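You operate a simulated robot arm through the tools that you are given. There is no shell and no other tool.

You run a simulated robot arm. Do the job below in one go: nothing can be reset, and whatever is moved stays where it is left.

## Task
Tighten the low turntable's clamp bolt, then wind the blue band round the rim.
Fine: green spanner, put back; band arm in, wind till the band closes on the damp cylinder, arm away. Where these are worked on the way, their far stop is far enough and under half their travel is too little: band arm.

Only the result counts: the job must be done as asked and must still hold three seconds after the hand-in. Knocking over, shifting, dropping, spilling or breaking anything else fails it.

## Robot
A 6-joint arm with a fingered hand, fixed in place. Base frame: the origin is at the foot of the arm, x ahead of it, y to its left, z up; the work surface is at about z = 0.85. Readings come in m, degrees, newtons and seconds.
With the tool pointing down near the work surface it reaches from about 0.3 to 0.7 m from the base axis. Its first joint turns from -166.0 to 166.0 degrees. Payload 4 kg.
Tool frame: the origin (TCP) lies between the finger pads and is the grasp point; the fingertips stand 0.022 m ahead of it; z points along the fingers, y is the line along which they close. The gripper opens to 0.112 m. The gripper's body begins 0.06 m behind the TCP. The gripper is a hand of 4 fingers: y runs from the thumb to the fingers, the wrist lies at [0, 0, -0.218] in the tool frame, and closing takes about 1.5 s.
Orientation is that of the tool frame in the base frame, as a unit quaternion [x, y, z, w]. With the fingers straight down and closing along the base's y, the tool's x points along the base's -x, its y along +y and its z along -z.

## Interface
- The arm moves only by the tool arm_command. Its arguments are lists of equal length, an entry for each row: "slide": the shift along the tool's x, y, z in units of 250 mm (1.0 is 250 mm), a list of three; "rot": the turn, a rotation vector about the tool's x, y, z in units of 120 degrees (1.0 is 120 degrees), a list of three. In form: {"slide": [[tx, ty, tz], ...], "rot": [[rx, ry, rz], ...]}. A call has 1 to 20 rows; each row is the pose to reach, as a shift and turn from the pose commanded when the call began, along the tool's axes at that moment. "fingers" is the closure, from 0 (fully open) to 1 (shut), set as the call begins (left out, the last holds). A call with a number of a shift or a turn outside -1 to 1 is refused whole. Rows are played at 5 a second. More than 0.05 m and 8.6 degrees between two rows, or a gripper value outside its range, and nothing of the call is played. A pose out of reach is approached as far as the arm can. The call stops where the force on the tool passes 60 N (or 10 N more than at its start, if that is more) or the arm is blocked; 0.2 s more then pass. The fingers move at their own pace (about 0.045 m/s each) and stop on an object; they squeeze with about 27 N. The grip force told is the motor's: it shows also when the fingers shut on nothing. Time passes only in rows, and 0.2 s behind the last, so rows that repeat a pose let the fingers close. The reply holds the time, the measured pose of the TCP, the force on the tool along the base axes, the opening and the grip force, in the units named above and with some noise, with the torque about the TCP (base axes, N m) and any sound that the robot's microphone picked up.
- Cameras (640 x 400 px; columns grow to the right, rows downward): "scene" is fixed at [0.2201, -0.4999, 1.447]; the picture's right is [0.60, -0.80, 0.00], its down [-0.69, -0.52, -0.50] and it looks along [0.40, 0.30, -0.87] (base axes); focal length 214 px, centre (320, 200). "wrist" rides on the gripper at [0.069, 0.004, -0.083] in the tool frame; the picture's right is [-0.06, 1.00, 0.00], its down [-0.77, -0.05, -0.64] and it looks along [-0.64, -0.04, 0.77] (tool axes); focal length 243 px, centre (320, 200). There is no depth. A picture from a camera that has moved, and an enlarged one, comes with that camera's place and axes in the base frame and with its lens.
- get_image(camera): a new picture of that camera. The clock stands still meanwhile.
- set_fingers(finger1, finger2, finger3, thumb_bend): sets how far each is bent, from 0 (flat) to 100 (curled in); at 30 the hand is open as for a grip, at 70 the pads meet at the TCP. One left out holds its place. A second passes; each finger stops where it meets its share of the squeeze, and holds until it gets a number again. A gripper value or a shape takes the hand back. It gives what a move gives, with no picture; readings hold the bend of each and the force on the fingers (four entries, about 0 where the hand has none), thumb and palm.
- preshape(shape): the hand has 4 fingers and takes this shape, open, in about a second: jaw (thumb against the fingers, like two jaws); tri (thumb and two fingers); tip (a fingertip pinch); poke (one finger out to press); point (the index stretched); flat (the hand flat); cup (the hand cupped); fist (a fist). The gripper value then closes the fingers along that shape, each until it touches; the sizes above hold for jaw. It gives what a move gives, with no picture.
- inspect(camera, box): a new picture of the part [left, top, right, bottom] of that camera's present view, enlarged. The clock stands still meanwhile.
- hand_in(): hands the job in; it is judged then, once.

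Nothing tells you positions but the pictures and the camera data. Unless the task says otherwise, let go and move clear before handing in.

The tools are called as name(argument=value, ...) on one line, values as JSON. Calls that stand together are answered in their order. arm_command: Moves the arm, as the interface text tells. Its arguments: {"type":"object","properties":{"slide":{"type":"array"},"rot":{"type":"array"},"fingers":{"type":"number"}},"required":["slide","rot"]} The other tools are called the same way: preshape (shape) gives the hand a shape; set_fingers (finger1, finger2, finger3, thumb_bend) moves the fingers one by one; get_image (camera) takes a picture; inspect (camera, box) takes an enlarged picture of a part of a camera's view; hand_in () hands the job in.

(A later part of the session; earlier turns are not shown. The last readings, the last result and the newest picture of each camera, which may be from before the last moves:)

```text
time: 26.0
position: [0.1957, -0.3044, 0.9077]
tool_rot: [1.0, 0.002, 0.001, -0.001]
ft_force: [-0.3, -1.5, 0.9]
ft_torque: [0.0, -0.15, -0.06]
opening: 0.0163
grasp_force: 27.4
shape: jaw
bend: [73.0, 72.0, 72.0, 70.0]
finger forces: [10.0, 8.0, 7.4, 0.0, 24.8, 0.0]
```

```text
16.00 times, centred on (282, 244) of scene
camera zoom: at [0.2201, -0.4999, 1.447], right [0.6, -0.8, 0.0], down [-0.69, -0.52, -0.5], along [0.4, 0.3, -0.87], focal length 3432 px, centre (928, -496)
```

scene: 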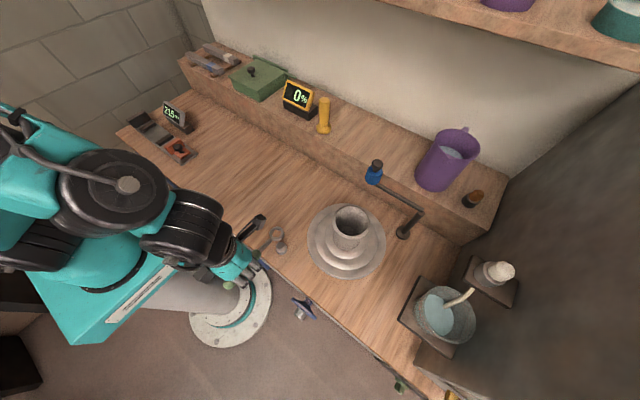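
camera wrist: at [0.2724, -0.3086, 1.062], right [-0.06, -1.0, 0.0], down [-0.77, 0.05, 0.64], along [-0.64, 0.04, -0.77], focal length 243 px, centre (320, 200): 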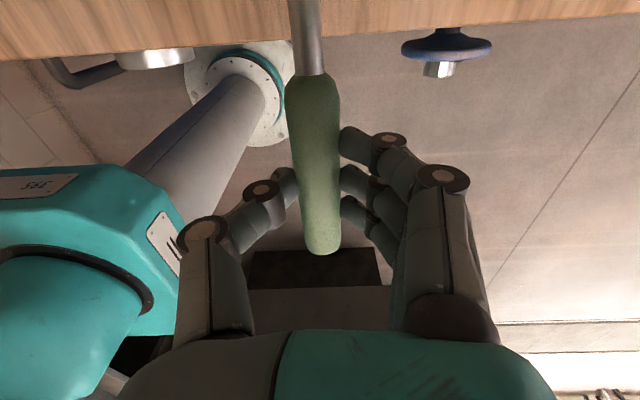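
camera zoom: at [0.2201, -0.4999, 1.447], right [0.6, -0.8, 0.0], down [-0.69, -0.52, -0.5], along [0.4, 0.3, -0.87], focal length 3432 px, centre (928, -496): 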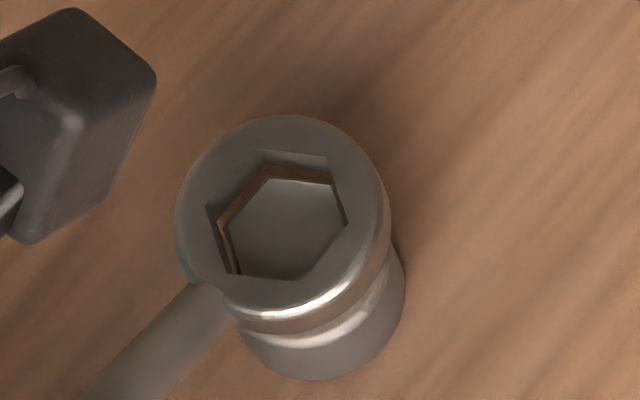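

arm_command(slide=[[-0.0016, 0.004, 0], [-0.0016, 0.004, 0.006], [-0.0016, 0.004, 0.012], [-0.0016, 0.004, 0.012]], rot=[[0, 0, 0], [0, 0, 0], [0, 0, 0], [0, 0, 0]])

inspect(camera="scene", box=[272, 236, 292, 251])

```text
time: 27.0
position: [0.1947, -0.3064, 0.9039]
tool_rot: [1.0, 0.001, 0.001, -0.001]
ft_force: [3.2, -0.3, -0.9]
ft_torque: [-0.09, -0.06, -0.01]
opening: 0.0162
grasp_force: 27.0
shape: jaw
bend: [72.0, 72.0, 72.0, 70.0]
finger forces: [8.6, 8.1, 8.3, 0.1, 24.7, 0.0]
```

```text
16.00 times, centred on (282, 244) of scene
camera zoom: at [0.2201, -0.4999, 1.447], right [0.6, -0.8, 0.0], down [-0.69, -0.52, -0.5], along [0.4, 0.3, -0.87], focal length 3432 px, centre (928, -496)
```

zoom: 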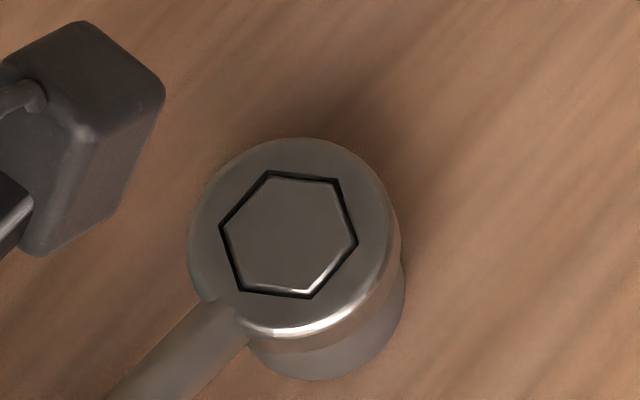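

The ring has dropped fully onto the hex, with its top flush with the bolt. Now I'll start turning it clockwise in small steps and watch the forces.

arm_command(slide=[[0.0003, -0.018, 0], [0.0014, -0.0359, 0], [0.0033, -0.0538, 0], [0.006, -0.0716, 0], [0.006, -0.0716, 0]], rot=[[0, 0, 0.0208], [0, 0, 0.0417], [0, 0, 0.0625], [0, 0, 0.0833], [0, 0, 0.0833]])

inspect(camera="scene", box=[272, 236, 292, 251])

```text
time: 28.2
position: [0.1981, -0.2881, 0.9047]
tool_rot: [0.996, -0.086, 0.0, 0.0]
ft_force: [1.7, 0.3, -1.6]
ft_torque: [-0.03, -0.01, 0.03]
opening: 0.0163
grasp_force: 27.2
shape: jaw
bend: [72.0, 72.0, 72.0, 70.0]
finger forces: [8.1, 8.0, 8.9, 0.0, 25.1, 0.1]
```

```text
16.00 times, centred on (282, 244) of scene
camera zoom: at [0.2201, -0.4999, 1.447], right [0.6, -0.8, 0.0], down [-0.69, -0.52, -0.5], along [0.4, 0.3, -0.87], focal length 3432 px, centre (928, -496)
```

zoom: 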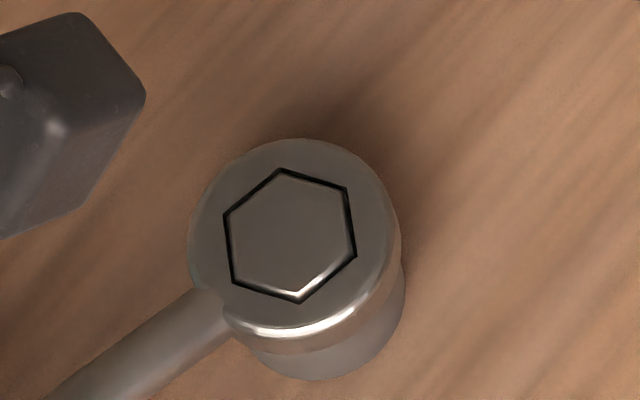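

The bolt turns with the spanner and the forces are low. I'll carry on clockwise for another 30°.

arm_command(slide=[[0.0008, -0.0269, 0], [0.0033, -0.0538, 0], [0.0075, -0.0804, 0], [0.0135, -0.1067, 0], [0.0212, -0.1325, 0], [0.0306, -0.1578, 0], [0.0416, -0.1824, 0], [0.0542, -0.2063, 0], [0.0542, -0.2063, 0]], rot=[[0, 0, 0.03125], [0, 0, 0.0625], [0, 0, 0.09375], [0, 0, 0.125], [0, 0, 0.15625], [0, 0, 0.1875], [0, 0, 0.21875], [0, 0, 0.25], [0, 0, 0.25]])

inspect(camera="scene", box=[272, 236, 292, 251])

```text
time: 30.2
position: [0.2193, -0.2395, 0.9055]
tool_rot: [0.94, -0.341, 0.0, 0.0]
ft_force: [0.8, -0.2, -0.9]
ft_torque: [-0.06, 0.04, 0.04]
opening: 0.016
grasp_force: 26.7
shape: jaw
bend: [72.0, 72.0, 72.0, 70.0]
finger forces: [8.1, 7.9, 8.8, 0.0, 25.2, 0.0]
```

```text
16.00 times, centred on (282, 244) of scene
camera zoom: at [0.2201, -0.4999, 1.447], right [0.6, -0.8, 0.0], down [-0.69, -0.52, -0.5], along [0.4, 0.3, -0.87], focal length 3432 px, centre (928, -496)
```

zoom: 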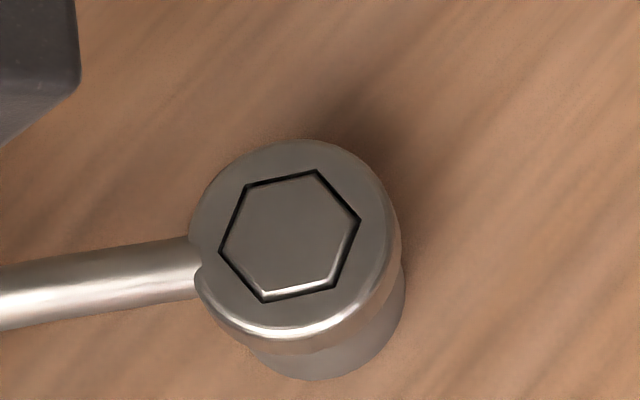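

It has turned about 40° and still moves freely. I'll go on for another 40° of the stroke.

arm_command(slide=[[0.0009, -0.0287, 0], [0.0037, -0.0573, 0], [0.0086, -0.0856, 0], [0.0154, -0.1135, 0], [0.0242, -0.1408, 0], [0.0348, -0.1674, 0], [0.0473, -0.1932, 0], [0.0616, -0.218, 0], [0.0775, -0.2418, 0], [0.0951, -0.2644, 0], [0.0951, -0.2644, 0]], rot=[[0, 0, 0.0333], [0, 0, 0.0667], [0, 0, 0.1], [0, 0, 0.1333], [0, 0, 0.1667], [0, 0, 0.2], [0, 0, 0.2333], [0, 0, 0.2667], [0, 0, 0.3], [0, 0, 0.3333], [0, 0, 0.3333]])

inspect(camera="scene", box=[272, 236, 292, 251])

```text
time: 32.6
position: [0.2803, -0.2031, 0.9045]
tool_rot: [0.767, -0.642, -0.001, -0.002]
ft_force: [-1.3, 10.1, 1.4]
ft_torque: [0.1, 0.07, 0.08]
opening: 0.0164
grasp_force: 26.8
shape: jaw
bend: [72.0, 72.0, 72.0, 70.0]
finger forces: [8.0, 8.0, 9.1, 0.1, 25.6, 0.0]
```

```text
16.00 times, centred on (282, 244) of scene
camera zoom: at [0.2201, -0.4999, 1.447], right [0.6, -0.8, 0.0], down [-0.69, -0.52, -0.5], along [0.4, 0.3, -0.87], focal length 3432 px, centre (928, -496)
```

zoom: 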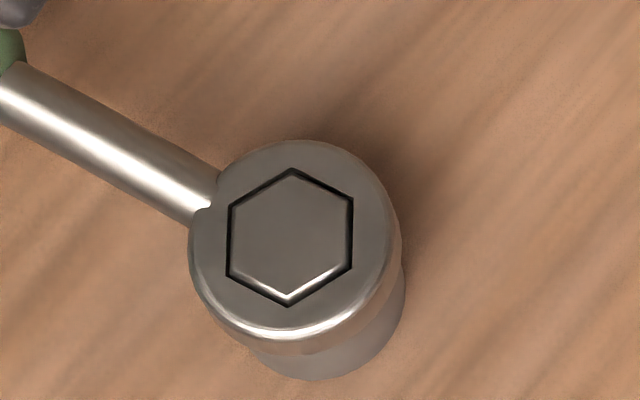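

It has turned 80°, and a small radial force shows the true pivot radius is slightly larger. I'll correct for that and continue to about 108°.

arm_command(slide=[[-0.0051, -0.0292, 0], [-0.0022, -0.0582, 0], [0.0027, -0.087, 0], [0.0096, -0.1153, 0], [0.0185, -0.1431, 0], [0.0293, -0.1702, 0], [0.042, -0.1965, 0], [0.042, -0.1965, 0]], rot=[[0, 0, 0.0333], [0, 0, 0.0667], [0, 0, 0.1], [0, 0, 0.1333], [0, 0, 0.1667], [0, 0, 0.2], [0, 0, 0.2333], [0, 0, 0.2333]])

get_image(camera="scene")

inspect(camera="scene", box=[272, 236, 292, 251])

```text
time: 34.4
position: [0.33, -0.2067, 0.9052]
tool_rot: [-0.589, 0.808, 0.001, 0.0]
ft_force: [1.0, 2.6, -0.9]
ft_torque: [0.02, 0.05, 0.02]
opening: 0.016
grasp_force: 27.2
shape: jaw
bend: [72.0, 72.0, 72.0, 70.0]
finger forces: [8.2, 8.0, 8.9, 0.0, 25.4, 0.0]
```

```text
taken
```

scene: 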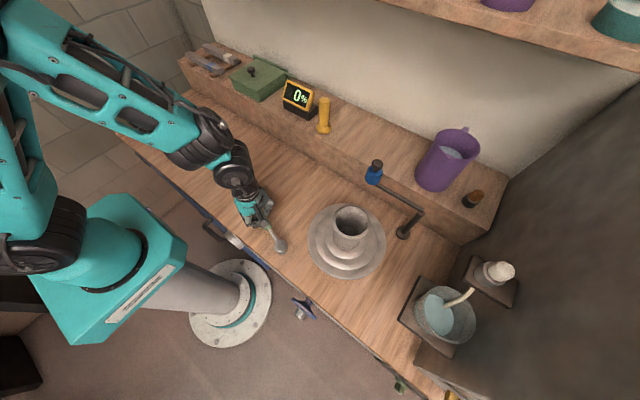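

```text
16.00 times, centred on (282, 244) of scene
camera zoom: at [0.2201, -0.4999, 1.447], right [0.6, -0.8, 0.0], down [-0.69, -0.52, -0.5], along [0.4, 0.3, -0.87], focal length 3432 px, centre (928, -496)
```

zoom: 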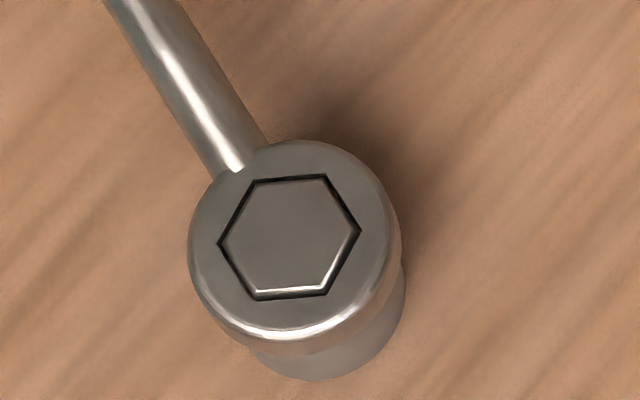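

It has turned 108° with no resistance yet. I'll lift the ring off the hex, swing back 120° and re-seat for another stroke.

arm_command(slide=[[0, 0, -0.024], [0, 0, -0.048], [0, 0, -0.072], [0, 0, -0.072]], rot=[[0, 0, 0], [0, 0, 0], [0, 0, 0], [0, 0, 0]])

inspect(camera="scene", box=[272, 236, 292, 251])

```text
time: 35.4
position: [0.3303, -0.2068, 0.9244]
tool_rot: [-0.589, 0.808, 0.0, 0.001]
ft_force: [0.4, -0.4, -1.7]
ft_torque: [0.01, -0.02, 0.02]
opening: 0.0164
grasp_force: 26.9
shape: jaw
bend: [72.0, 72.0, 72.0, 70.0]
finger forces: [8.4, 8.2, 8.9, 0.0, 25.5, 0.0]
```

```text
16.00 times, centred on (282, 244) of scene
camera zoom: at [0.2201, -0.4999, 1.447], right [0.6, -0.8, 0.0], down [-0.69, -0.52, -0.5], along [0.4, 0.3, -0.87], focal length 3432 px, centre (928, -496)
```

zoom: 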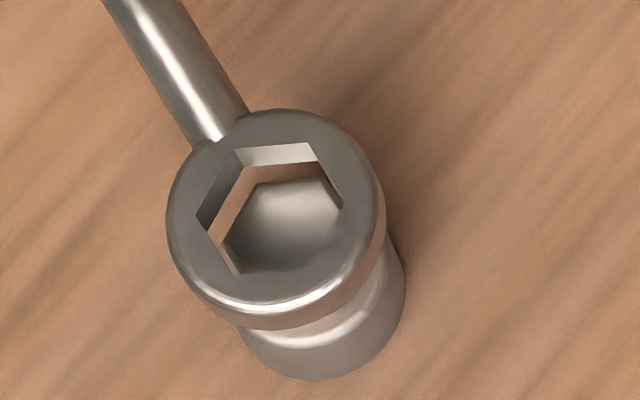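

arm_command(slide=[[0.0044, 0.0582, 0], [0.0168, 0.1151, 0], [0.0369, 0.1698, 0], [0.0646, 0.2212, 0], [0.0991, 0.2682, 0], [0.1398, 0.31, 0], [0.1859, 0.3456, 0], [0.2366, 0.3746, 0], [0.2908, 0.3962, 0], [0.3474, 0.41, 0], [0.4054, 0.4158, 0], [0.4637, 0.4135, 0], [0.5211, 0.4031, 0], [0.5764, 0.3848, 0], [0.6288, 0.359, 0], [0.6288, 0.359, 0]], rot=[[0, 0, -0.0667], [0, 0, -0.1333], [0, 0, -0.2], [0, 0, -0.2667], [0, 0, -0.3333], [0, 0, -0.4], [0, 0, -0.4667], [0, 0, -0.5333], [0, 0, -0.6], [0, 0, -0.6667], [0, 0, -0.7333], [0, 0, -0.8], [0, 0, -0.8667], [0, 0, -0.9333], [0, 0, -1.0], [0, 0, -1.0]])

inspect(camera="scene", box=[272, 236, 292, 251])

```text
time: 38.8
position: [0.1969, -0.3287, 0.9242]
tool_rot: [0.994, 0.106, 0.001, -0.001]
ft_force: [-0.1, 0.7, -1.6]
ft_torque: [0.01, 0.01, 0.0]
opening: 0.0161
grasp_force: 27.0
shape: jaw
bend: [72.0, 72.0, 72.0, 70.0]
finger forces: [8.5, 8.2, 8.7, 0.0, 25.4, 0.0]
```

```text
16.00 times, centred on (282, 244) of scene
camera zoom: at [0.2201, -0.4999, 1.447], right [0.6, -0.8, 0.0], down [-0.69, -0.52, -0.5], along [0.4, 0.3, -0.87], focal length 3432 px, centre (928, -496)
```

zoom: 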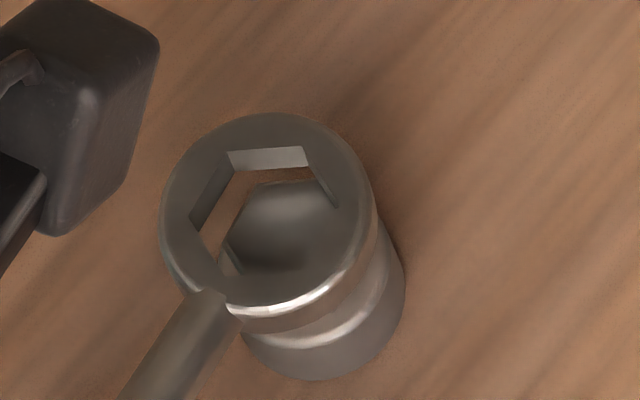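

arm_command(slide=[[0.0046, 0.0034, 0.0], [0.0046, 0.0034, 0.03], [0.0046, 0.0034, 0.045], [0.0046, 0.0034, 0.06], [0.0046, 0.0034, 0.074], [0.0046, 0.0034, 0.074]], rot=[[0, 0, 0], [0, 0, 0], [0, 0, 0], [0, 0, 0], [0, 0, 0], [0, 0, 0]])

inspect(camera="scene", box=[272, 236, 292, 251])

```text
time: 40.2
position: [0.1982, -0.3287, 0.9039]
tool_rot: [0.994, 0.106, 0.001, -0.001]
ft_force: [5.0, 1.0, -0.5]
ft_torque: [-0.05, -0.14, 0.0]
opening: 0.0163
grasp_force: 26.7
shape: jaw
bend: [72.0, 72.0, 72.0, 70.0]
finger forces: [8.9, 8.1, 8.8, 0.0, 25.9, 0.0]
```

```text
16.00 times, centred on (282, 244) of scene
camera zoom: at [0.2201, -0.4999, 1.447], right [0.6, -0.8, 0.0], down [-0.69, -0.52, -0.5], along [0.4, 0.3, -0.87], focal length 3432 px, centre (928, -496)
```

zoom: 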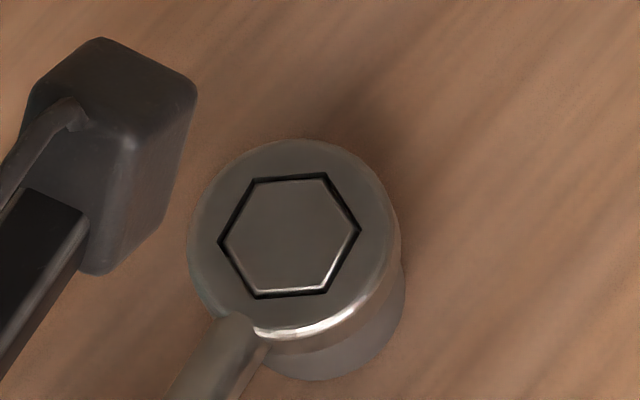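

It re-seated cleanly. Next stroke is 60° clockwise.

arm_command(slide=[[0.0029, -0.0292, 0], [0.0058, -0.0582, 0], [0.0107, -0.087, 0], [0.0176, -0.1153, 0], [0.0265, -0.1431, 0], [0.0373, -0.1702, 0], [0.05, -0.1965, 0], [0.0645, -0.2218, 0], [0.0807, -0.2461, 0], [0.0985, -0.2692, 0], [0.1179, -0.2909, 0], [0.1388, -0.3113, 0], [0.1611, -0.3302, 0], [0.1846, -0.3474, 0], [0.2093, -0.363, 0], [0.2093, -0.363, 0]], rot=[[0, 0, 0.0333], [0, 0, 0.0667], [0, 0, 0.1], [0, 0, 0.1333], [0, 0, 0.1667], [0, 0, 0.2], [0, 0, 0.2333], [0, 0, 0.2667], [0, 0, 0.3], [0, 0, 0.3333], [0, 0, 0.3667], [0, 0, 0.4], [0, 0, 0.4333], [0, 0, 0.4667], [0, 0, 0.5], [0, 0, 0.5]])

inspect(camera="scene", box=[272, 236, 292, 251])

```text
time: 43.6
position: [0.2293, -0.2279, 0.905]
tool_rot: [0.914, -0.406, 0.001, -0.001]
ft_force: [-3.6, 2.6, -1.0]
ft_torque: [-0.01, 0.11, -0.04]
opening: 0.0162
grasp_force: 26.8
shape: jaw
bend: [72.0, 72.0, 72.0, 70.0]
finger forces: [9.3, 8.3, 8.6, 0.1, 25.6, 0.1]
```

```text
16.00 times, centred on (282, 244) of scene
camera zoom: at [0.2201, -0.4999, 1.447], right [0.6, -0.8, 0.0], down [-0.69, -0.52, -0.5], along [0.4, 0.3, -0.87], focal length 3432 px, centre (928, -496)
```

zoom: 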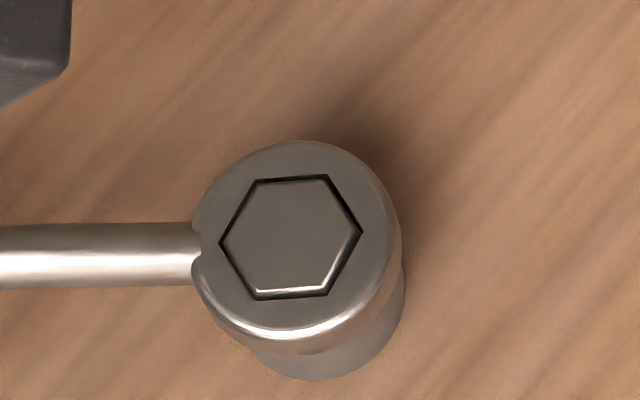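

arm_command(slide=[[-0.0011, -0.0293, 0], [0.0018, -0.0585, 0], [0.0068, -0.0874, 0], [0.0137, -0.1158, 0], [0.0226, -0.1438, 0], [0.0335, -0.171, 0], [0.0462, -0.1974, 0], [0.0608, -0.2229, 0], [0.077, -0.2473, 0], [0.095, -0.2704, 0], [0.1145, -0.2923, 0], [0.1355, -0.3128, 0], [0.1579, -0.3317, 0], [0.1815, -0.3491, 0], [0.2063, -0.3647, 0], [0.2063, -0.3647, 0]], rot=[[0, 0, 0.0333], [0, 0, 0.0667], [0, 0, 0.1], [0, 0, 0.1333], [0, 0, 0.1667], [0, 0, 0.2], [0, 0, 0.2333], [0, 0, 0.2667], [0, 0, 0.3], [0, 0, 0.3333], [0, 0, 0.3667], [0, 0, 0.4], [0, 0, 0.4333], [0, 0, 0.4667], [0, 0, 0.5], [0, 0, 0.5]])

inspect(camera="scene", box=[272, 236, 292, 251])

```text
time: 47.0
position: [0.3315, -0.207, 0.9051]
tool_rot: [-0.589, 0.808, 0.001, 0.0]
ft_force: [-5.1, -2.1, -2.6]
ft_torque: [0.03, 0.15, -0.03]
opening: 0.0163
grasp_force: 27.0
shape: jaw
bend: [72.0, 72.0, 72.0, 70.0]
finger forces: [9.5, 9.2, 9.4, 0.0, 23.7, 0.0]
```

```text
16.00 times, centred on (282, 244) of scene
camera zoom: at [0.2201, -0.4999, 1.447], right [0.6, -0.8, 0.0], down [-0.69, -0.52, -0.5], along [0.4, 0.3, -0.87], focal length 3432 px, centre (928, -496)
```

zoom: 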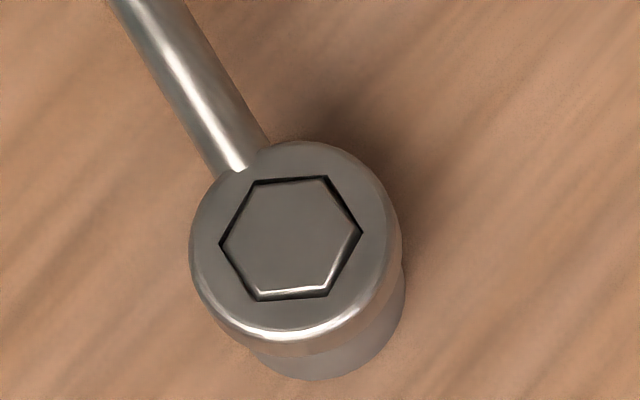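

It has turned about 228° in total and a resisting torque is starting to show. I'll lift, swing back and re-seat for another stroke.

arm_command(slide=[[0, 0, -0.036], [0, 0, -0.072], [0.0046, 0.0583, -0.072], [0.0172, 0.1153, -0.072], [0.0375, 0.1702, -0.072], [0.0654, 0.2217, -0.072], [0.1001, 0.2688, -0.072], [0.141, 0.3107, -0.072], [0.1873, 0.3464, -0.072], [0.2383, 0.3756, -0.072], [0.2927, 0.3973, -0.072], [0.3495, 0.4112, -0.072], [0.4077, 0.4171, -0.072], [0.4662, 0.4149, -0.072], [0.5238, 0.4047, -0.072], [0.5793, 0.3865, -0.072], [0.6319, 0.3608, -0.072], [0.6319, 0.3608, -0.072]], rot=[[0, 0, 0], [0, 0, 0], [0, 0, -0.0667], [0, 0, -0.1333], [0, 0, -0.2], [0, 0, -0.2667], [0, 0, -0.3333], [0, 0, -0.4], [0, 0, -0.4667], [0, 0, -0.5333], [0, 0, -0.6], [0, 0, -0.6667], [0, 0, -0.7333], [0, 0, -0.8], [0, 0, -0.8667], [0, 0, -0.9333], [0, 0, -1.0], [0, 0, -1.0]])

inspect(camera="scene", box=[272, 236, 292, 251])

```text
time: 50.8
position: [0.1982, -0.3292, 0.9216]
tool_rot: [0.994, 0.106, 0.0, -0.001]
ft_force: [-0.1, -0.7, -1.5]
ft_torque: [-0.01, 0.01, 0.0]
opening: 0.0163
grasp_force: 27.2
shape: jaw
bend: [72.0, 72.0, 72.0, 70.0]
finger forces: [8.3, 8.7, 9.0, 0.0, 25.9, 0.1]
```

```text
16.00 times, centred on (282, 244) of scene
camera zoom: at [0.2201, -0.4999, 1.447], right [0.6, -0.8, 0.0], down [-0.69, -0.52, -0.5], along [0.4, 0.3, -0.87], focal length 3432 px, centre (928, -496)
```

zoom: 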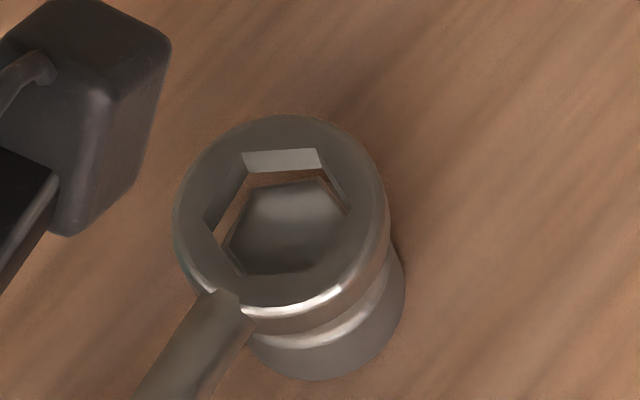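

arm_command(slide=[[0.0016, 0.0272, 0.0], [0.0016, 0.0272, 0.02], [0.0016, 0.0272, 0.036], [0.0016, 0.0272, 0.052], [0.0016, 0.0272, 0.07], [0.0016, 0.0272, 0.07]], rot=[[0, 0, -0.0333], [0, 0, -0.0333], [0, 0, -0.0333], [0, 0, -0.0333], [0, 0, -0.0333], [0, 0, -0.0333]])

inspect(camera="scene", box=[272, 236, 292, 251])

```text
time: 52.2
position: [0.2008, -0.3343, 0.9042]
tool_rot: [0.99, 0.141, 0.001, -0.001]
ft_force: [3.9, 1.5, -1.4]
ft_torque: [-0.03, -0.08, -0.01]
opening: 0.0161
grasp_force: 26.9
shape: jaw
bend: [72.0, 72.0, 72.0, 70.0]
finger forces: [8.4, 8.6, 9.0, 0.0, 26.4, 0.0]
```

```text
16.00 times, centred on (282, 244) of scene
camera zoom: at [0.2201, -0.4999, 1.447], right [0.6, -0.8, 0.0], down [-0.69, -0.52, -0.5], along [0.4, 0.3, -0.87], focal length 3432 px, centre (928, -496)
```

zoom: 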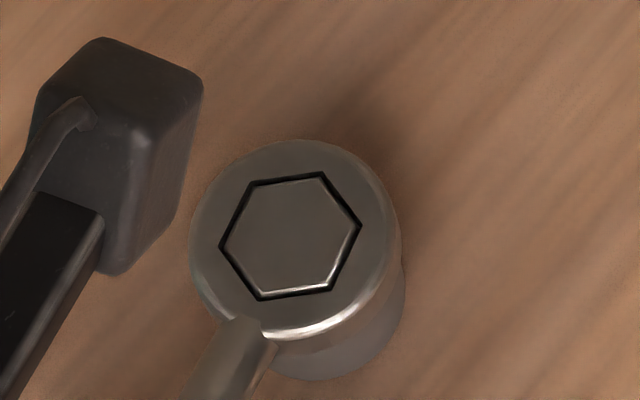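

arm_command(slide=[[0.0009, -0.0293, 0], [0.0038, -0.0585, 0], [0.0088, -0.0874, 0], [0.0157, -0.1158, 0], [0.0246, -0.1438, 0], [0.0355, -0.171, 0], [0.0482, -0.1974, 0], [0.0553, -0.2103, 0], [0.0553, -0.2103, 0]], rot=[[0, 0, 0.0333], [0, 0, 0.0667], [0, 0, 0.1], [0, 0, 0.1333], [0, 0, 0.1667], [0, 0, 0.2], [0, 0, 0.2333], [0, 0, 0.25], [0, 0, 0.25]])

inspect(camera="scene", box=[272, 236, 292, 251])

```text
time: 54.2
position: [0.1968, -0.2824, 0.9061]
tool_rot: [0.993, -0.12, 0.001, 0.0]
ft_force: [-0.5, -25.6, -3.2]
ft_torque: [-0.64, 0.07, 0.28]
opening: 0.0156
grasp_force: 27.3
shape: jaw
bend: [72.0, 72.0, 72.0, 70.0]
finger forces: [12.8, 13.6, 14.6, 0.0, 16.3, 0.0]
```

```text
16.00 times, centred on (282, 244) of scene
camera zoom: at [0.2201, -0.4999, 1.447], right [0.6, -0.8, 0.0], down [-0.69, -0.52, -0.5], along [0.4, 0.3, -0.87], focal length 3432 px, centre (928, -496)
```

zoom: 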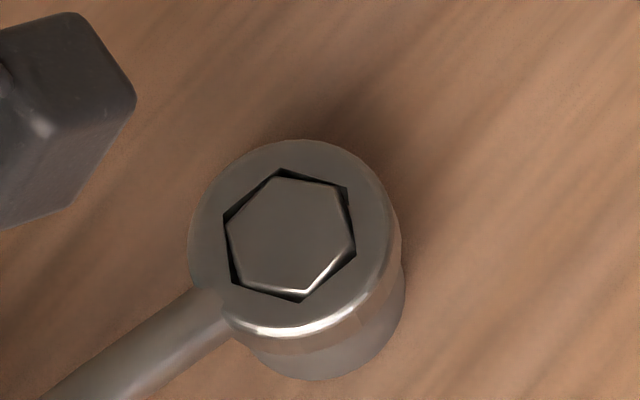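

Clear resistance now: about 26 N at the handle, or 2.7 N·m. I'll advance a few more degrees in fine steps to find where it goes tight.

arm_command(slide=[[0.0003, -0.0183, 0], [0.0014, -0.0366, 0], [0.0014, -0.0366, 0]], rot=[[0, 0, 0.0208], [0, 0, 0.0417], [0, 0, 0.0417]])

inspect(camera="scene", box=[272, 236, 292, 251])

inspect(camera="scene", box=[210, 190, 310, 270])

```text
time: 55.0
position: [0.2007, -0.2733, 0.9047]
tool_rot: [0.986, -0.165, 0.001, 0.001]
ft_force: [-2.4, -30.2, -2.7]
ft_torque: [-0.73, 0.1, 0.35]
opening: 0.0159
grasp_force: 26.9
shape: jaw
bend: [71.0, 71.0, 71.0, 70.0]
finger forces: [13.6, 14.8, 16.0, 0.1, 14.4, 0.0]
```

```text
16.00 times, centred on (282, 244) of scene
camera zoom: at [0.2201, -0.4999, 1.447], right [0.6, -0.8, 0.0], down [-0.69, -0.52, -0.5], along [0.4, 0.3, -0.87], focal length 3432 px, centre (928, -496)
```

zoom: 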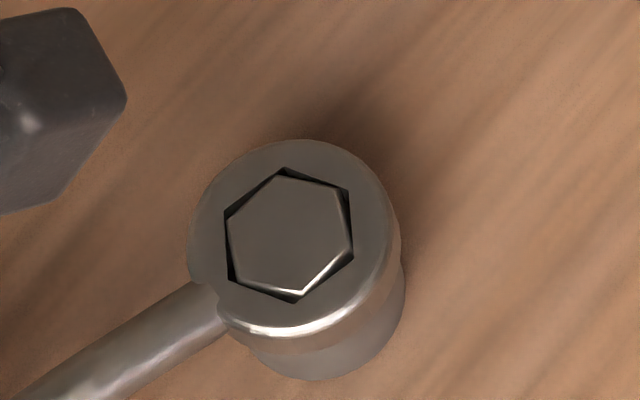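

```text
5.00 times, centred on (260, 230) of scene
camera zoom: at [0.2201, -0.4999, 1.447], right [0.6, -0.8, 0.0], down [-0.69, -0.52, -0.5], along [0.4, 0.3, -0.87], focal length 1072 px, centre (620, 50)
```

zoom: 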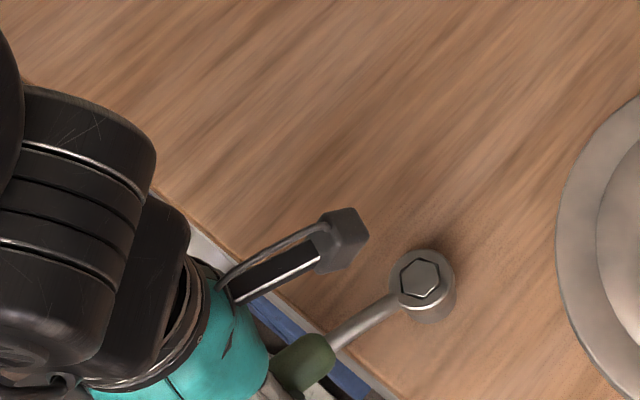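

inspect(camera="scene", box=[275, 239, 286, 251])

arm_command(slide=[[0.0003, -0.0183, 0], [0.0014, -0.0366, 0], [0.0014, -0.0366, 0]], rot=[[0, 0, 0.0208], [0, 0, 0.0417], [0, 0, 0.0417]])

inspect(camera="scene", box=[275, 239, 286, 251])

```text
16.00 times, centred on (280, 245) of scene
camera zoom: at [0.2201, -0.4999, 1.447], right [0.6, -0.8, 0.0], down [-0.69, -0.52, -0.5], along [0.4, 0.3, -0.87], focal length 3432 px, centre (952, -520)
```

zoom: 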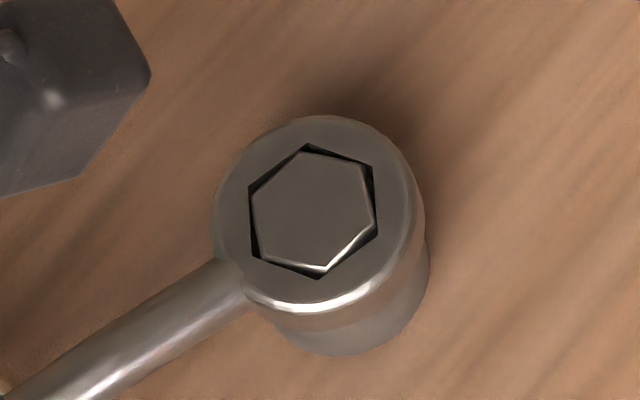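

```text
time: 55.8
position: [0.203, -0.2661, 0.9051]
tool_rot: [0.978, -0.208, 0.002, 0.003]
ft_force: [-4.3, -35.0, -1.0]
ft_torque: [-0.83, 0.17, 0.45]
opening: 0.0163
grasp_force: 26.7
shape: jaw
bend: [71.0, 71.0, 70.0, 71.0]
finger forces: [14.5, 16.1, 17.3, 0.1, 13.0, 0.1]
```

```text
16.00 times, centred on (280, 245) of scene
camera zoom: at [0.2201, -0.4999, 1.447], right [0.6, -0.8, 0.0], down [-0.69, -0.52, -0.5], along [0.4, 0.3, -0.87], focal length 3432 px, centre (952, -520)
```

zoom: 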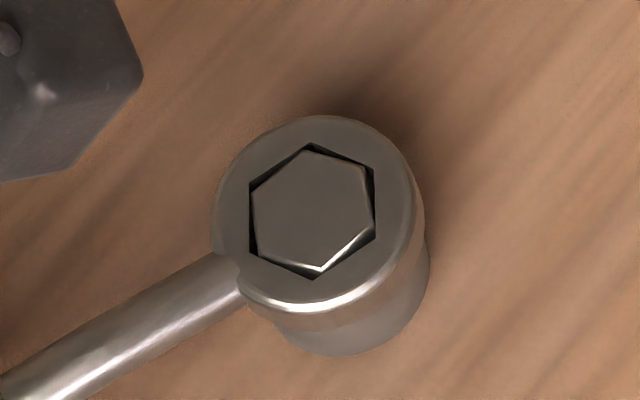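

arm_command(slide=[[0.0003, -0.0183, 0], [0.0014, -0.0366, 0], [0.0032, -0.0548, 0], [0.0032, -0.0548, 0]], rot=[[0, 0, 0.0208], [0, 0, 0.0417], [0, 0, 0.0625], [0, 0, 0.0625]])

inspect(camera="scene", box=[275, 239, 286, 251])

get_image(camera="wrist")

```text
time: 56.8
position: [0.2099, -0.2564, 0.9059]
tool_rot: [0.962, -0.271, 0.002, 0.005]
ft_force: [-6.3, -42.5, -1.6]
ft_torque: [-0.93, 0.22, 0.58]
opening: 0.0176
grasp_force: 27.6
shape: jaw
bend: [70.0, 69.0, 67.0, 72.0]
finger forces: [15.8, 17.6, 19.7, 0.0, 11.0, 0.0]
```

```text
16.00 times, centred on (280, 245) of scene
camera zoom: at [0.2201, -0.4999, 1.447], right [0.6, -0.8, 0.0], down [-0.69, -0.52, -0.5], along [0.4, 0.3, -0.87], focal length 3432 px, centre (952, -520)
```

zoom: 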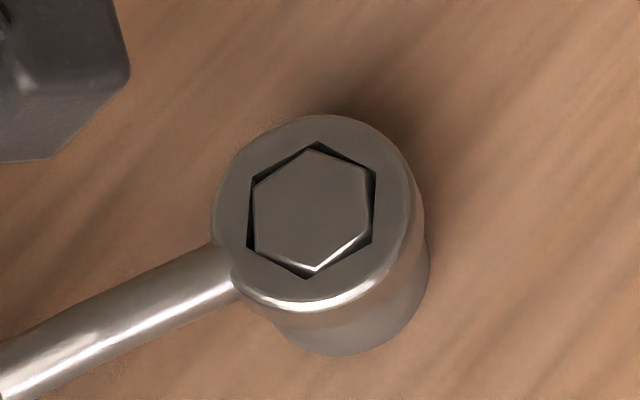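

```text
taken
camera wrist: at [0.2662, -0.2955, 0.9881], right [-0.58, -0.82, 0.01], down [-0.63, 0.45, 0.64], along [-0.52, 0.36, -0.77], focal length 243 px, centre (320, 200)
```

wrist: 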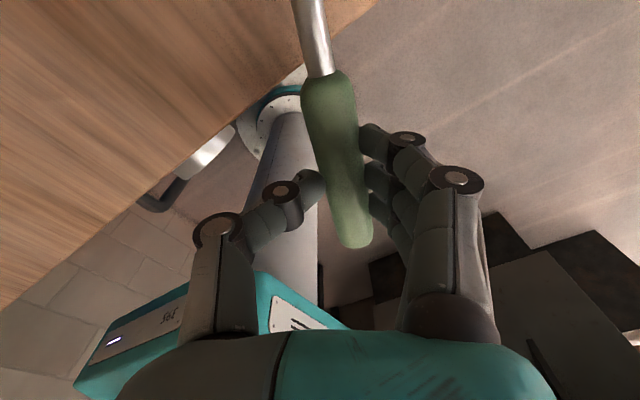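

The bolt is still turning against a rising torque, about 4.5 N·m now. I'll keep going in small steps.

arm_command(slide=[[0.0003, -0.0183, 0], [0.0014, -0.0366, 0], [0.0032, -0.0548, 0], [0.0032, -0.0548, 0]], rot=[[0, 0, 0.0208], [0, 0, 0.0417], [0, 0, 0.0625], [0, 0, 0.0625]])

inspect(camera="scene", box=[275, 239, 286, 251])

get_image(camera="wrist")

```text
time: 57.8
position: [0.2173, -0.2455, 0.9058]
tool_rot: [0.942, -0.335, 0.001, 0.007]
ft_force: [-10.7, -50.1, 0.7]
ft_torque: [-1.07, 0.29, 0.83]
opening: 0.0207
grasp_force: 26.6
shape: jaw
bend: [70.0, 68.0, 65.0, 73.0]
finger forces: [17.1, 19.6, 22.0, 0.0, 8.9, 0.1]
```

```text
16.00 times, centred on (280, 245) of scene
camera zoom: at [0.2201, -0.4999, 1.447], right [0.6, -0.8, 0.0], down [-0.69, -0.52, -0.5], along [0.4, 0.3, -0.87], focal length 3432 px, centre (952, -520)
```

zoom: 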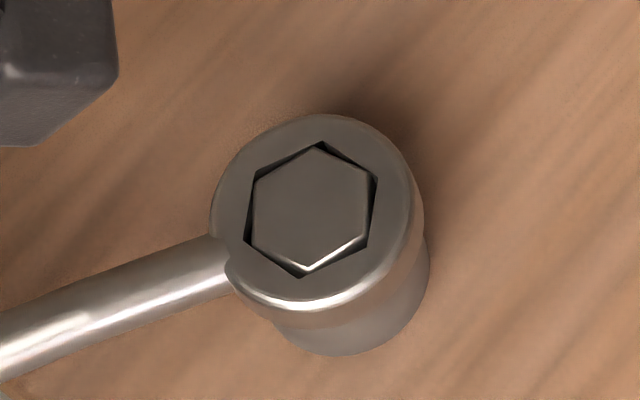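

```text
taken
camera wrist: at [0.2678, -0.2924, 0.9879], right [-0.68, -0.73, 0.01], down [-0.56, 0.53, 0.64], along [-0.47, 0.43, -0.77], focal length 243 px, centre (320, 200)
```

wrist: 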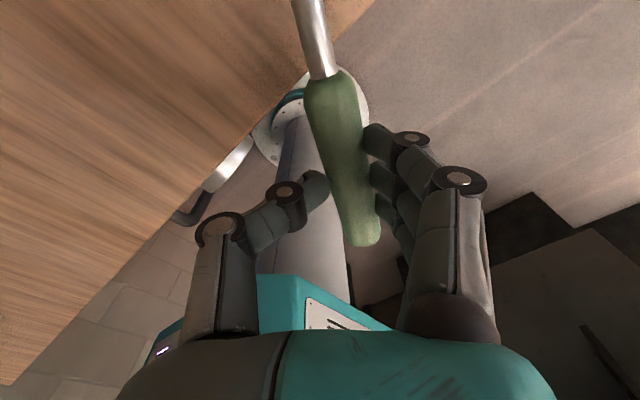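

The handle force is up to about 51 N (5.3 N·m). I'll ease the load off to see whether the bolt holds its angle or springs back.

arm_command(slide=[[0.0011, 0.0293, 0], [0.0043, 0.0584, 0], [0.0096, 0.0873, 0], [0.0096, 0.0873, 0]], rot=[[0, 0, -0.0333], [0, 0, -0.0667], [0, 0, -0.1], [0, 0, -0.1]])

inspect(camera="scene", box=[275, 239, 286, 251])

get_image(camera="wrist")

```text
time: 58.8
position: [0.207, -0.2617, 0.9059]
tool_rot: [0.973, -0.232, 0.002, 0.004]
ft_force: [-1.0, -35.9, 0.3]
ft_torque: [-0.8, 0.08, 0.49]
opening: 0.0189
grasp_force: 26.7
shape: jaw
bend: [70.0, 68.0, 66.0, 73.0]
finger forces: [14.2, 15.4, 17.0, 0.1, 12.5, 0.1]
```

```text
16.00 times, centred on (280, 245) of scene
camera zoom: at [0.2201, -0.4999, 1.447], right [0.6, -0.8, 0.0], down [-0.69, -0.52, -0.5], along [0.4, 0.3, -0.87], focal length 3432 px, centre (952, -520)
```

zoom: 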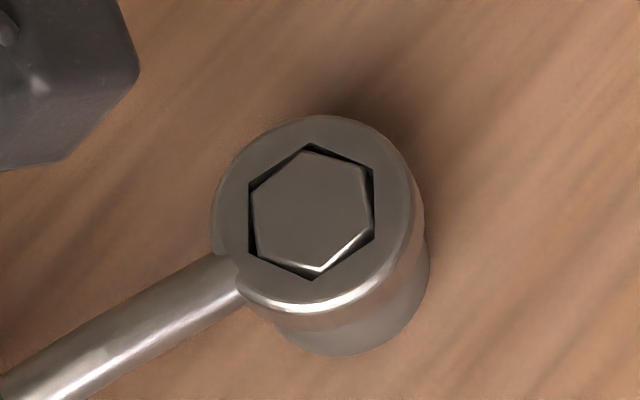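

```text
taken
camera wrist: at [0.2661, -0.2973, 0.9877], right [-0.51, -0.86, 0.0], down [-0.66, 0.39, 0.64], along [-0.55, 0.32, -0.77], focal length 243 px, centre (320, 200)
```

wrist: 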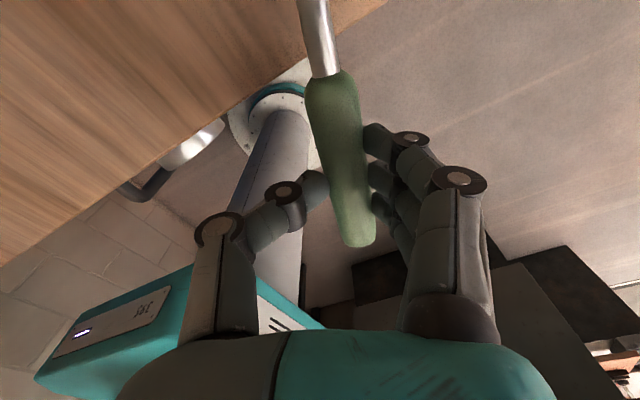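

The bolt springs back elastically, so it's at its stop. I'll unload fully and then look at its resting angle.

arm_command(slide=[[0.0012, 0.0293, 0], [0.0044, 0.0584, 0], [0.0096, 0.0873, 0], [0.0168, 0.1157, 0], [0.026, 0.1435, 0], [0.0371, 0.1707, 0], [0.0501, 0.197, 0], [0.0648, 0.2222, 0], [0.0648, 0.2222, 0]], rot=[[0, 0, -0.0333], [0, 0, -0.0667], [0, 0, -0.1], [0, 0, -0.1333], [0, 0, -0.1667], [0, 0, -0.2], [0, 0, -0.2333], [0, 0, -0.2667], [0, 0, -0.2667]])

inspect(camera="scene", box=[275, 239, 286, 251])

get_image(camera="wrist")

```text
time: 60.8
position: [0.1967, -0.315, 0.9054]
tool_rot: [0.999, 0.045, 0.001, -0.001]
ft_force: [11.5, -3.8, -2.4]
ft_torque: [-0.03, -0.21, -0.02]
opening: 0.0162
grasp_force: 27.2
shape: jaw
bend: [70.0, 70.0, 69.0, 73.0]
finger forces: [9.8, 10.0, 10.3, 0.0, 25.6, 0.0]
```

```text
16.00 times, centred on (280, 245) of scene
camera zoom: at [0.2201, -0.4999, 1.447], right [0.6, -0.8, 0.0], down [-0.69, -0.52, -0.5], along [0.4, 0.3, -0.87], focal length 3432 px, centre (952, -520)
```

zoom: 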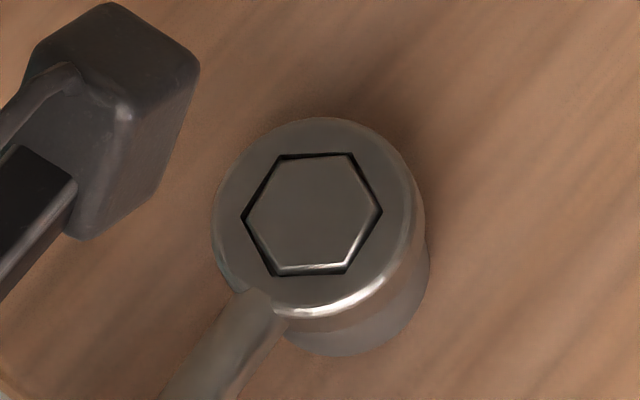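

```text
taken
camera wrist: at [0.265, -0.3139, 0.9871], right [0.03, -1.0, 0.0], down [-0.77, -0.02, 0.64], along [-0.64, -0.02, -0.77], focal length 243 px, centre (320, 200)
```

wrist: 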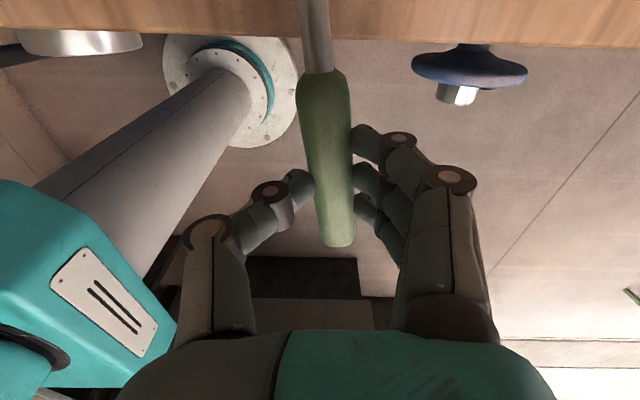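

The bolt rests at its stop, about 230° on from the start. I'll lift the spanner off and carry it back to where it lay.

arm_command(slide=[[0, 0, -0.04], [0, 0, -0.1], [0, 0, -0.2], [0, 0, -0.3], [0, 0, -0.4], [0.0825, -0.0502, -0.4], [0.1649, -0.1003, -0.4], [0.2474, -0.1505, -0.4], [0.3298, -0.2007, -0.4], [0.4123, -0.2508, -0.4], [0.4947, -0.301, -0.4], [0.5772, -0.3511, -0.4], [0.6596, -0.4013, -0.4]], rot=[[0, 0, 0], [0, 0, 0], [0, 0, 0], [0, 0, 0], [0, 0, 0], [0, 0, -0.0491], [0, 0, -0.0981], [0, 0, -0.1472], [0, 0, -0.1963], [0, 0, -0.2453], [0, 0, -0.2944], [0, 0, -0.3434], [0, 0, -0.3925]])

inspect(camera="scene", box=[272, 236, 292, 251])

get_image(camera="scene")

get_image(camera="wrist")

```text
time: 63.6
position: [0.3502, -0.2003, 1.0044]
tool_rot: [0.898, 0.44, 0.001, 0.0]
ft_force: [0.3, -0.1, 0.1]
ft_torque: [0.01, 0.01, 0.02]
opening: 0.0077
grasp_force: 26.9
shape: jaw
bend: [75.0, 73.0, 75.0, 75.0]
finger forces: [0.1, 0.0, 0.1, 0.1, 0.0, 0.0]
```

```text
16.00 times, centred on (282, 244) of scene
camera zoom: at [0.2201, -0.4999, 1.447], right [0.6, -0.8, 0.0], down [-0.69, -0.52, -0.5], along [0.4, 0.3, -0.87], focal length 3432 px, centre (928, -496)
```

zoom: 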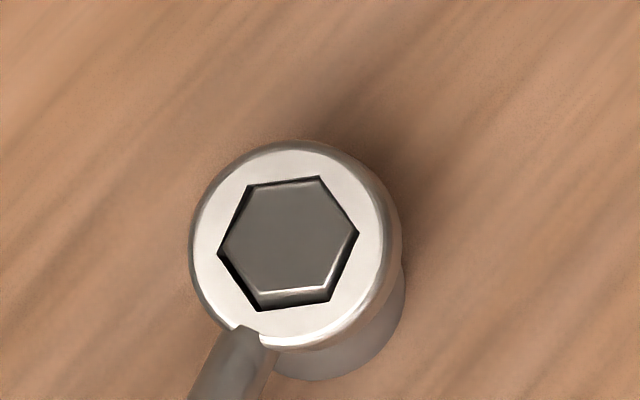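

```text
taken
```

scene: 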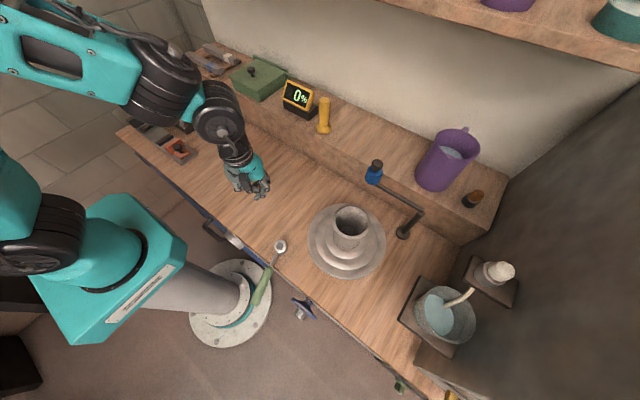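

```text
taken
camera wrist: at [0.3964, -0.1495, 1.0871], right [0.75, -0.66, 0.0], down [-0.51, -0.58, 0.64], along [-0.42, -0.48, -0.77], focal length 243 px, centre (320, 200)
```

wrist: 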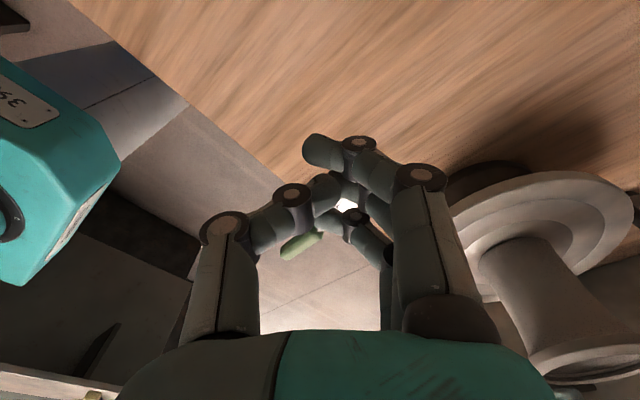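

The spanner slipped out of the hand and stayed on the bolt, with its handle leaning out over the bench edge. I'll look at how it sits before gripping it again.

inspect(camera="scene", box=[235, 230, 300, 315])

inspect(camera="scene", box=[245, 235, 285, 275])

inspect(camera="scene", box=[240, 265, 280, 310])

```text
4.71 times, centred on (268, 272) of scene
camera zoom: at [0.2201, -0.4999, 1.447], right [0.6, -0.8, 0.0], down [-0.69, -0.52, -0.5], along [0.4, 0.3, -0.87], focal length 1009 px, centre (567, -141)
```

zoom: 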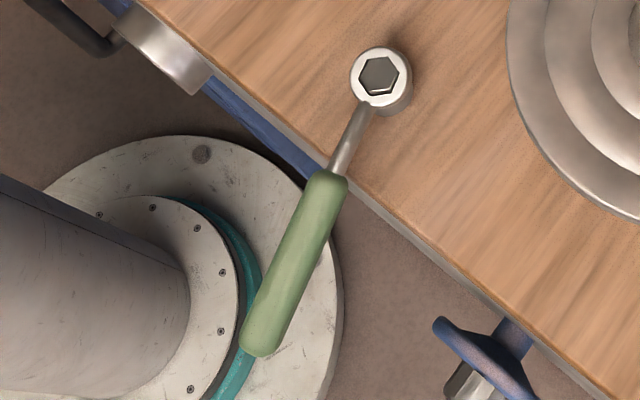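

```text
10.00 times, centred on (265, 255) of scene
camera zoom: at [0.2201, -0.4999, 1.447], right [0.6, -0.8, 0.0], down [-0.69, -0.52, -0.5], along [0.4, 0.3, -0.87], focal length 2145 px, centre (870, -350)
```

zoom: 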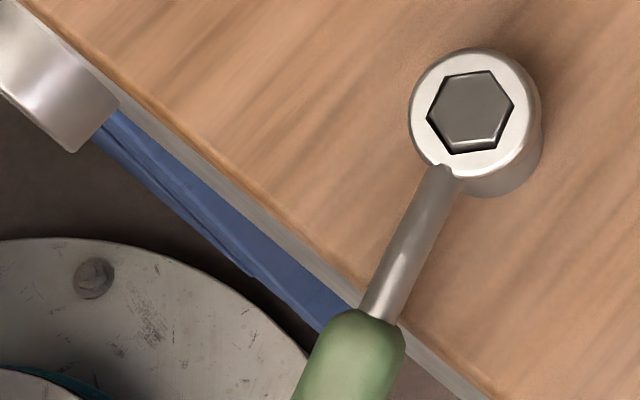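

```text
8.89 times, centred on (260, 288) of scene
camera zoom: at [0.2201, -0.4999, 1.447], right [0.6, -0.8, 0.0], down [-0.69, -0.52, -0.5], along [0.4, 0.3, -0.87], focal length 1906 px, centre (853, -578)
```

zoom: 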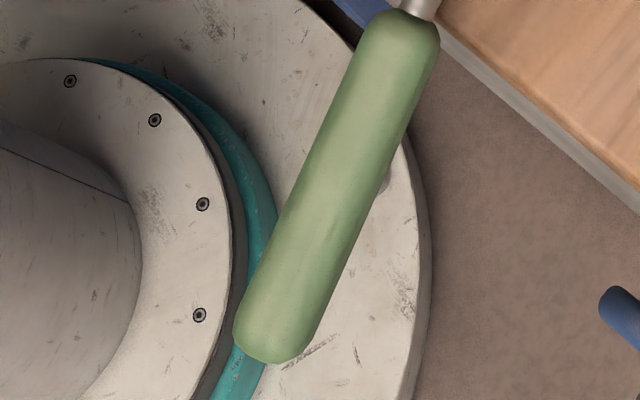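

arm_command(slide=[[-0.0995, -0.0176, 0], [-0.199, -0.0351, 0], [-0.2985, -0.0527, 0], [-0.398, -0.0702, 0.02], [-0.4975, -0.0878, 0.05], [-0.597, -0.1053, 0.08], [-0.6965, -0.1229, 0.12], [-0.796, -0.1404, 0.16], [-0.796, -0.1404, 0.16]], rot=[[0, 0, 0.0363], [0, 0, 0.0725], [0, 0, 0.1088], [0, 0, 0.145], [0, 0, 0.1813], [0, 0, 0.2175], [0, 0, 0.2538], [0, 0, 0.29], [0, 0, 0.29]], fingers=0)

get_image(camera="wrist")

inspect(camera="scene", box=[220, 220, 310, 310])

```text
time: 65.6
position: [0.2011, -0.3365, 0.9645]
tool_rot: [0.988, 0.151, 0.001, -0.001]
ft_force: [0.0, -0.4, 0.9]
ft_torque: [0.01, 0.02, -0.03]
opening: 0.1121
grasp_force: 0.1
shape: jaw
bend: [30.0, 30.0, 30.0, 30.0]
finger forces: [0.0, 0.0, 0.0, 0.0, 0.1, 0.0]
```

```text
taken
camera wrist: at [0.2678, -0.3206, 1.0467], right [0.24, -0.97, 0.0], down [-0.75, -0.18, 0.64], along [-0.62, -0.15, -0.77], focal length 243 px, centre (320, 200)
```

wrist: 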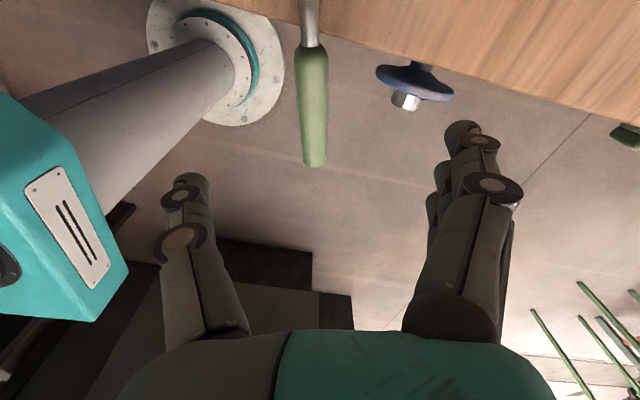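

```text
4.44 times, centred on (265, 265) of scene
camera zoom: at [0.2201, -0.4999, 1.447], right [0.6, -0.8, 0.0], down [-0.69, -0.52, -0.5], along [0.4, 0.3, -0.87], focal length 953 px, centre (564, -89)
```

zoom: 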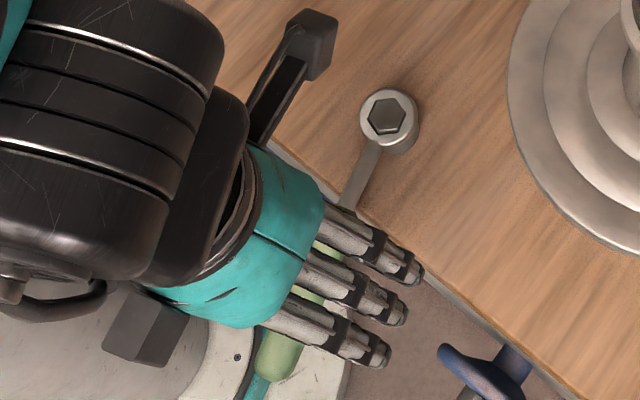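

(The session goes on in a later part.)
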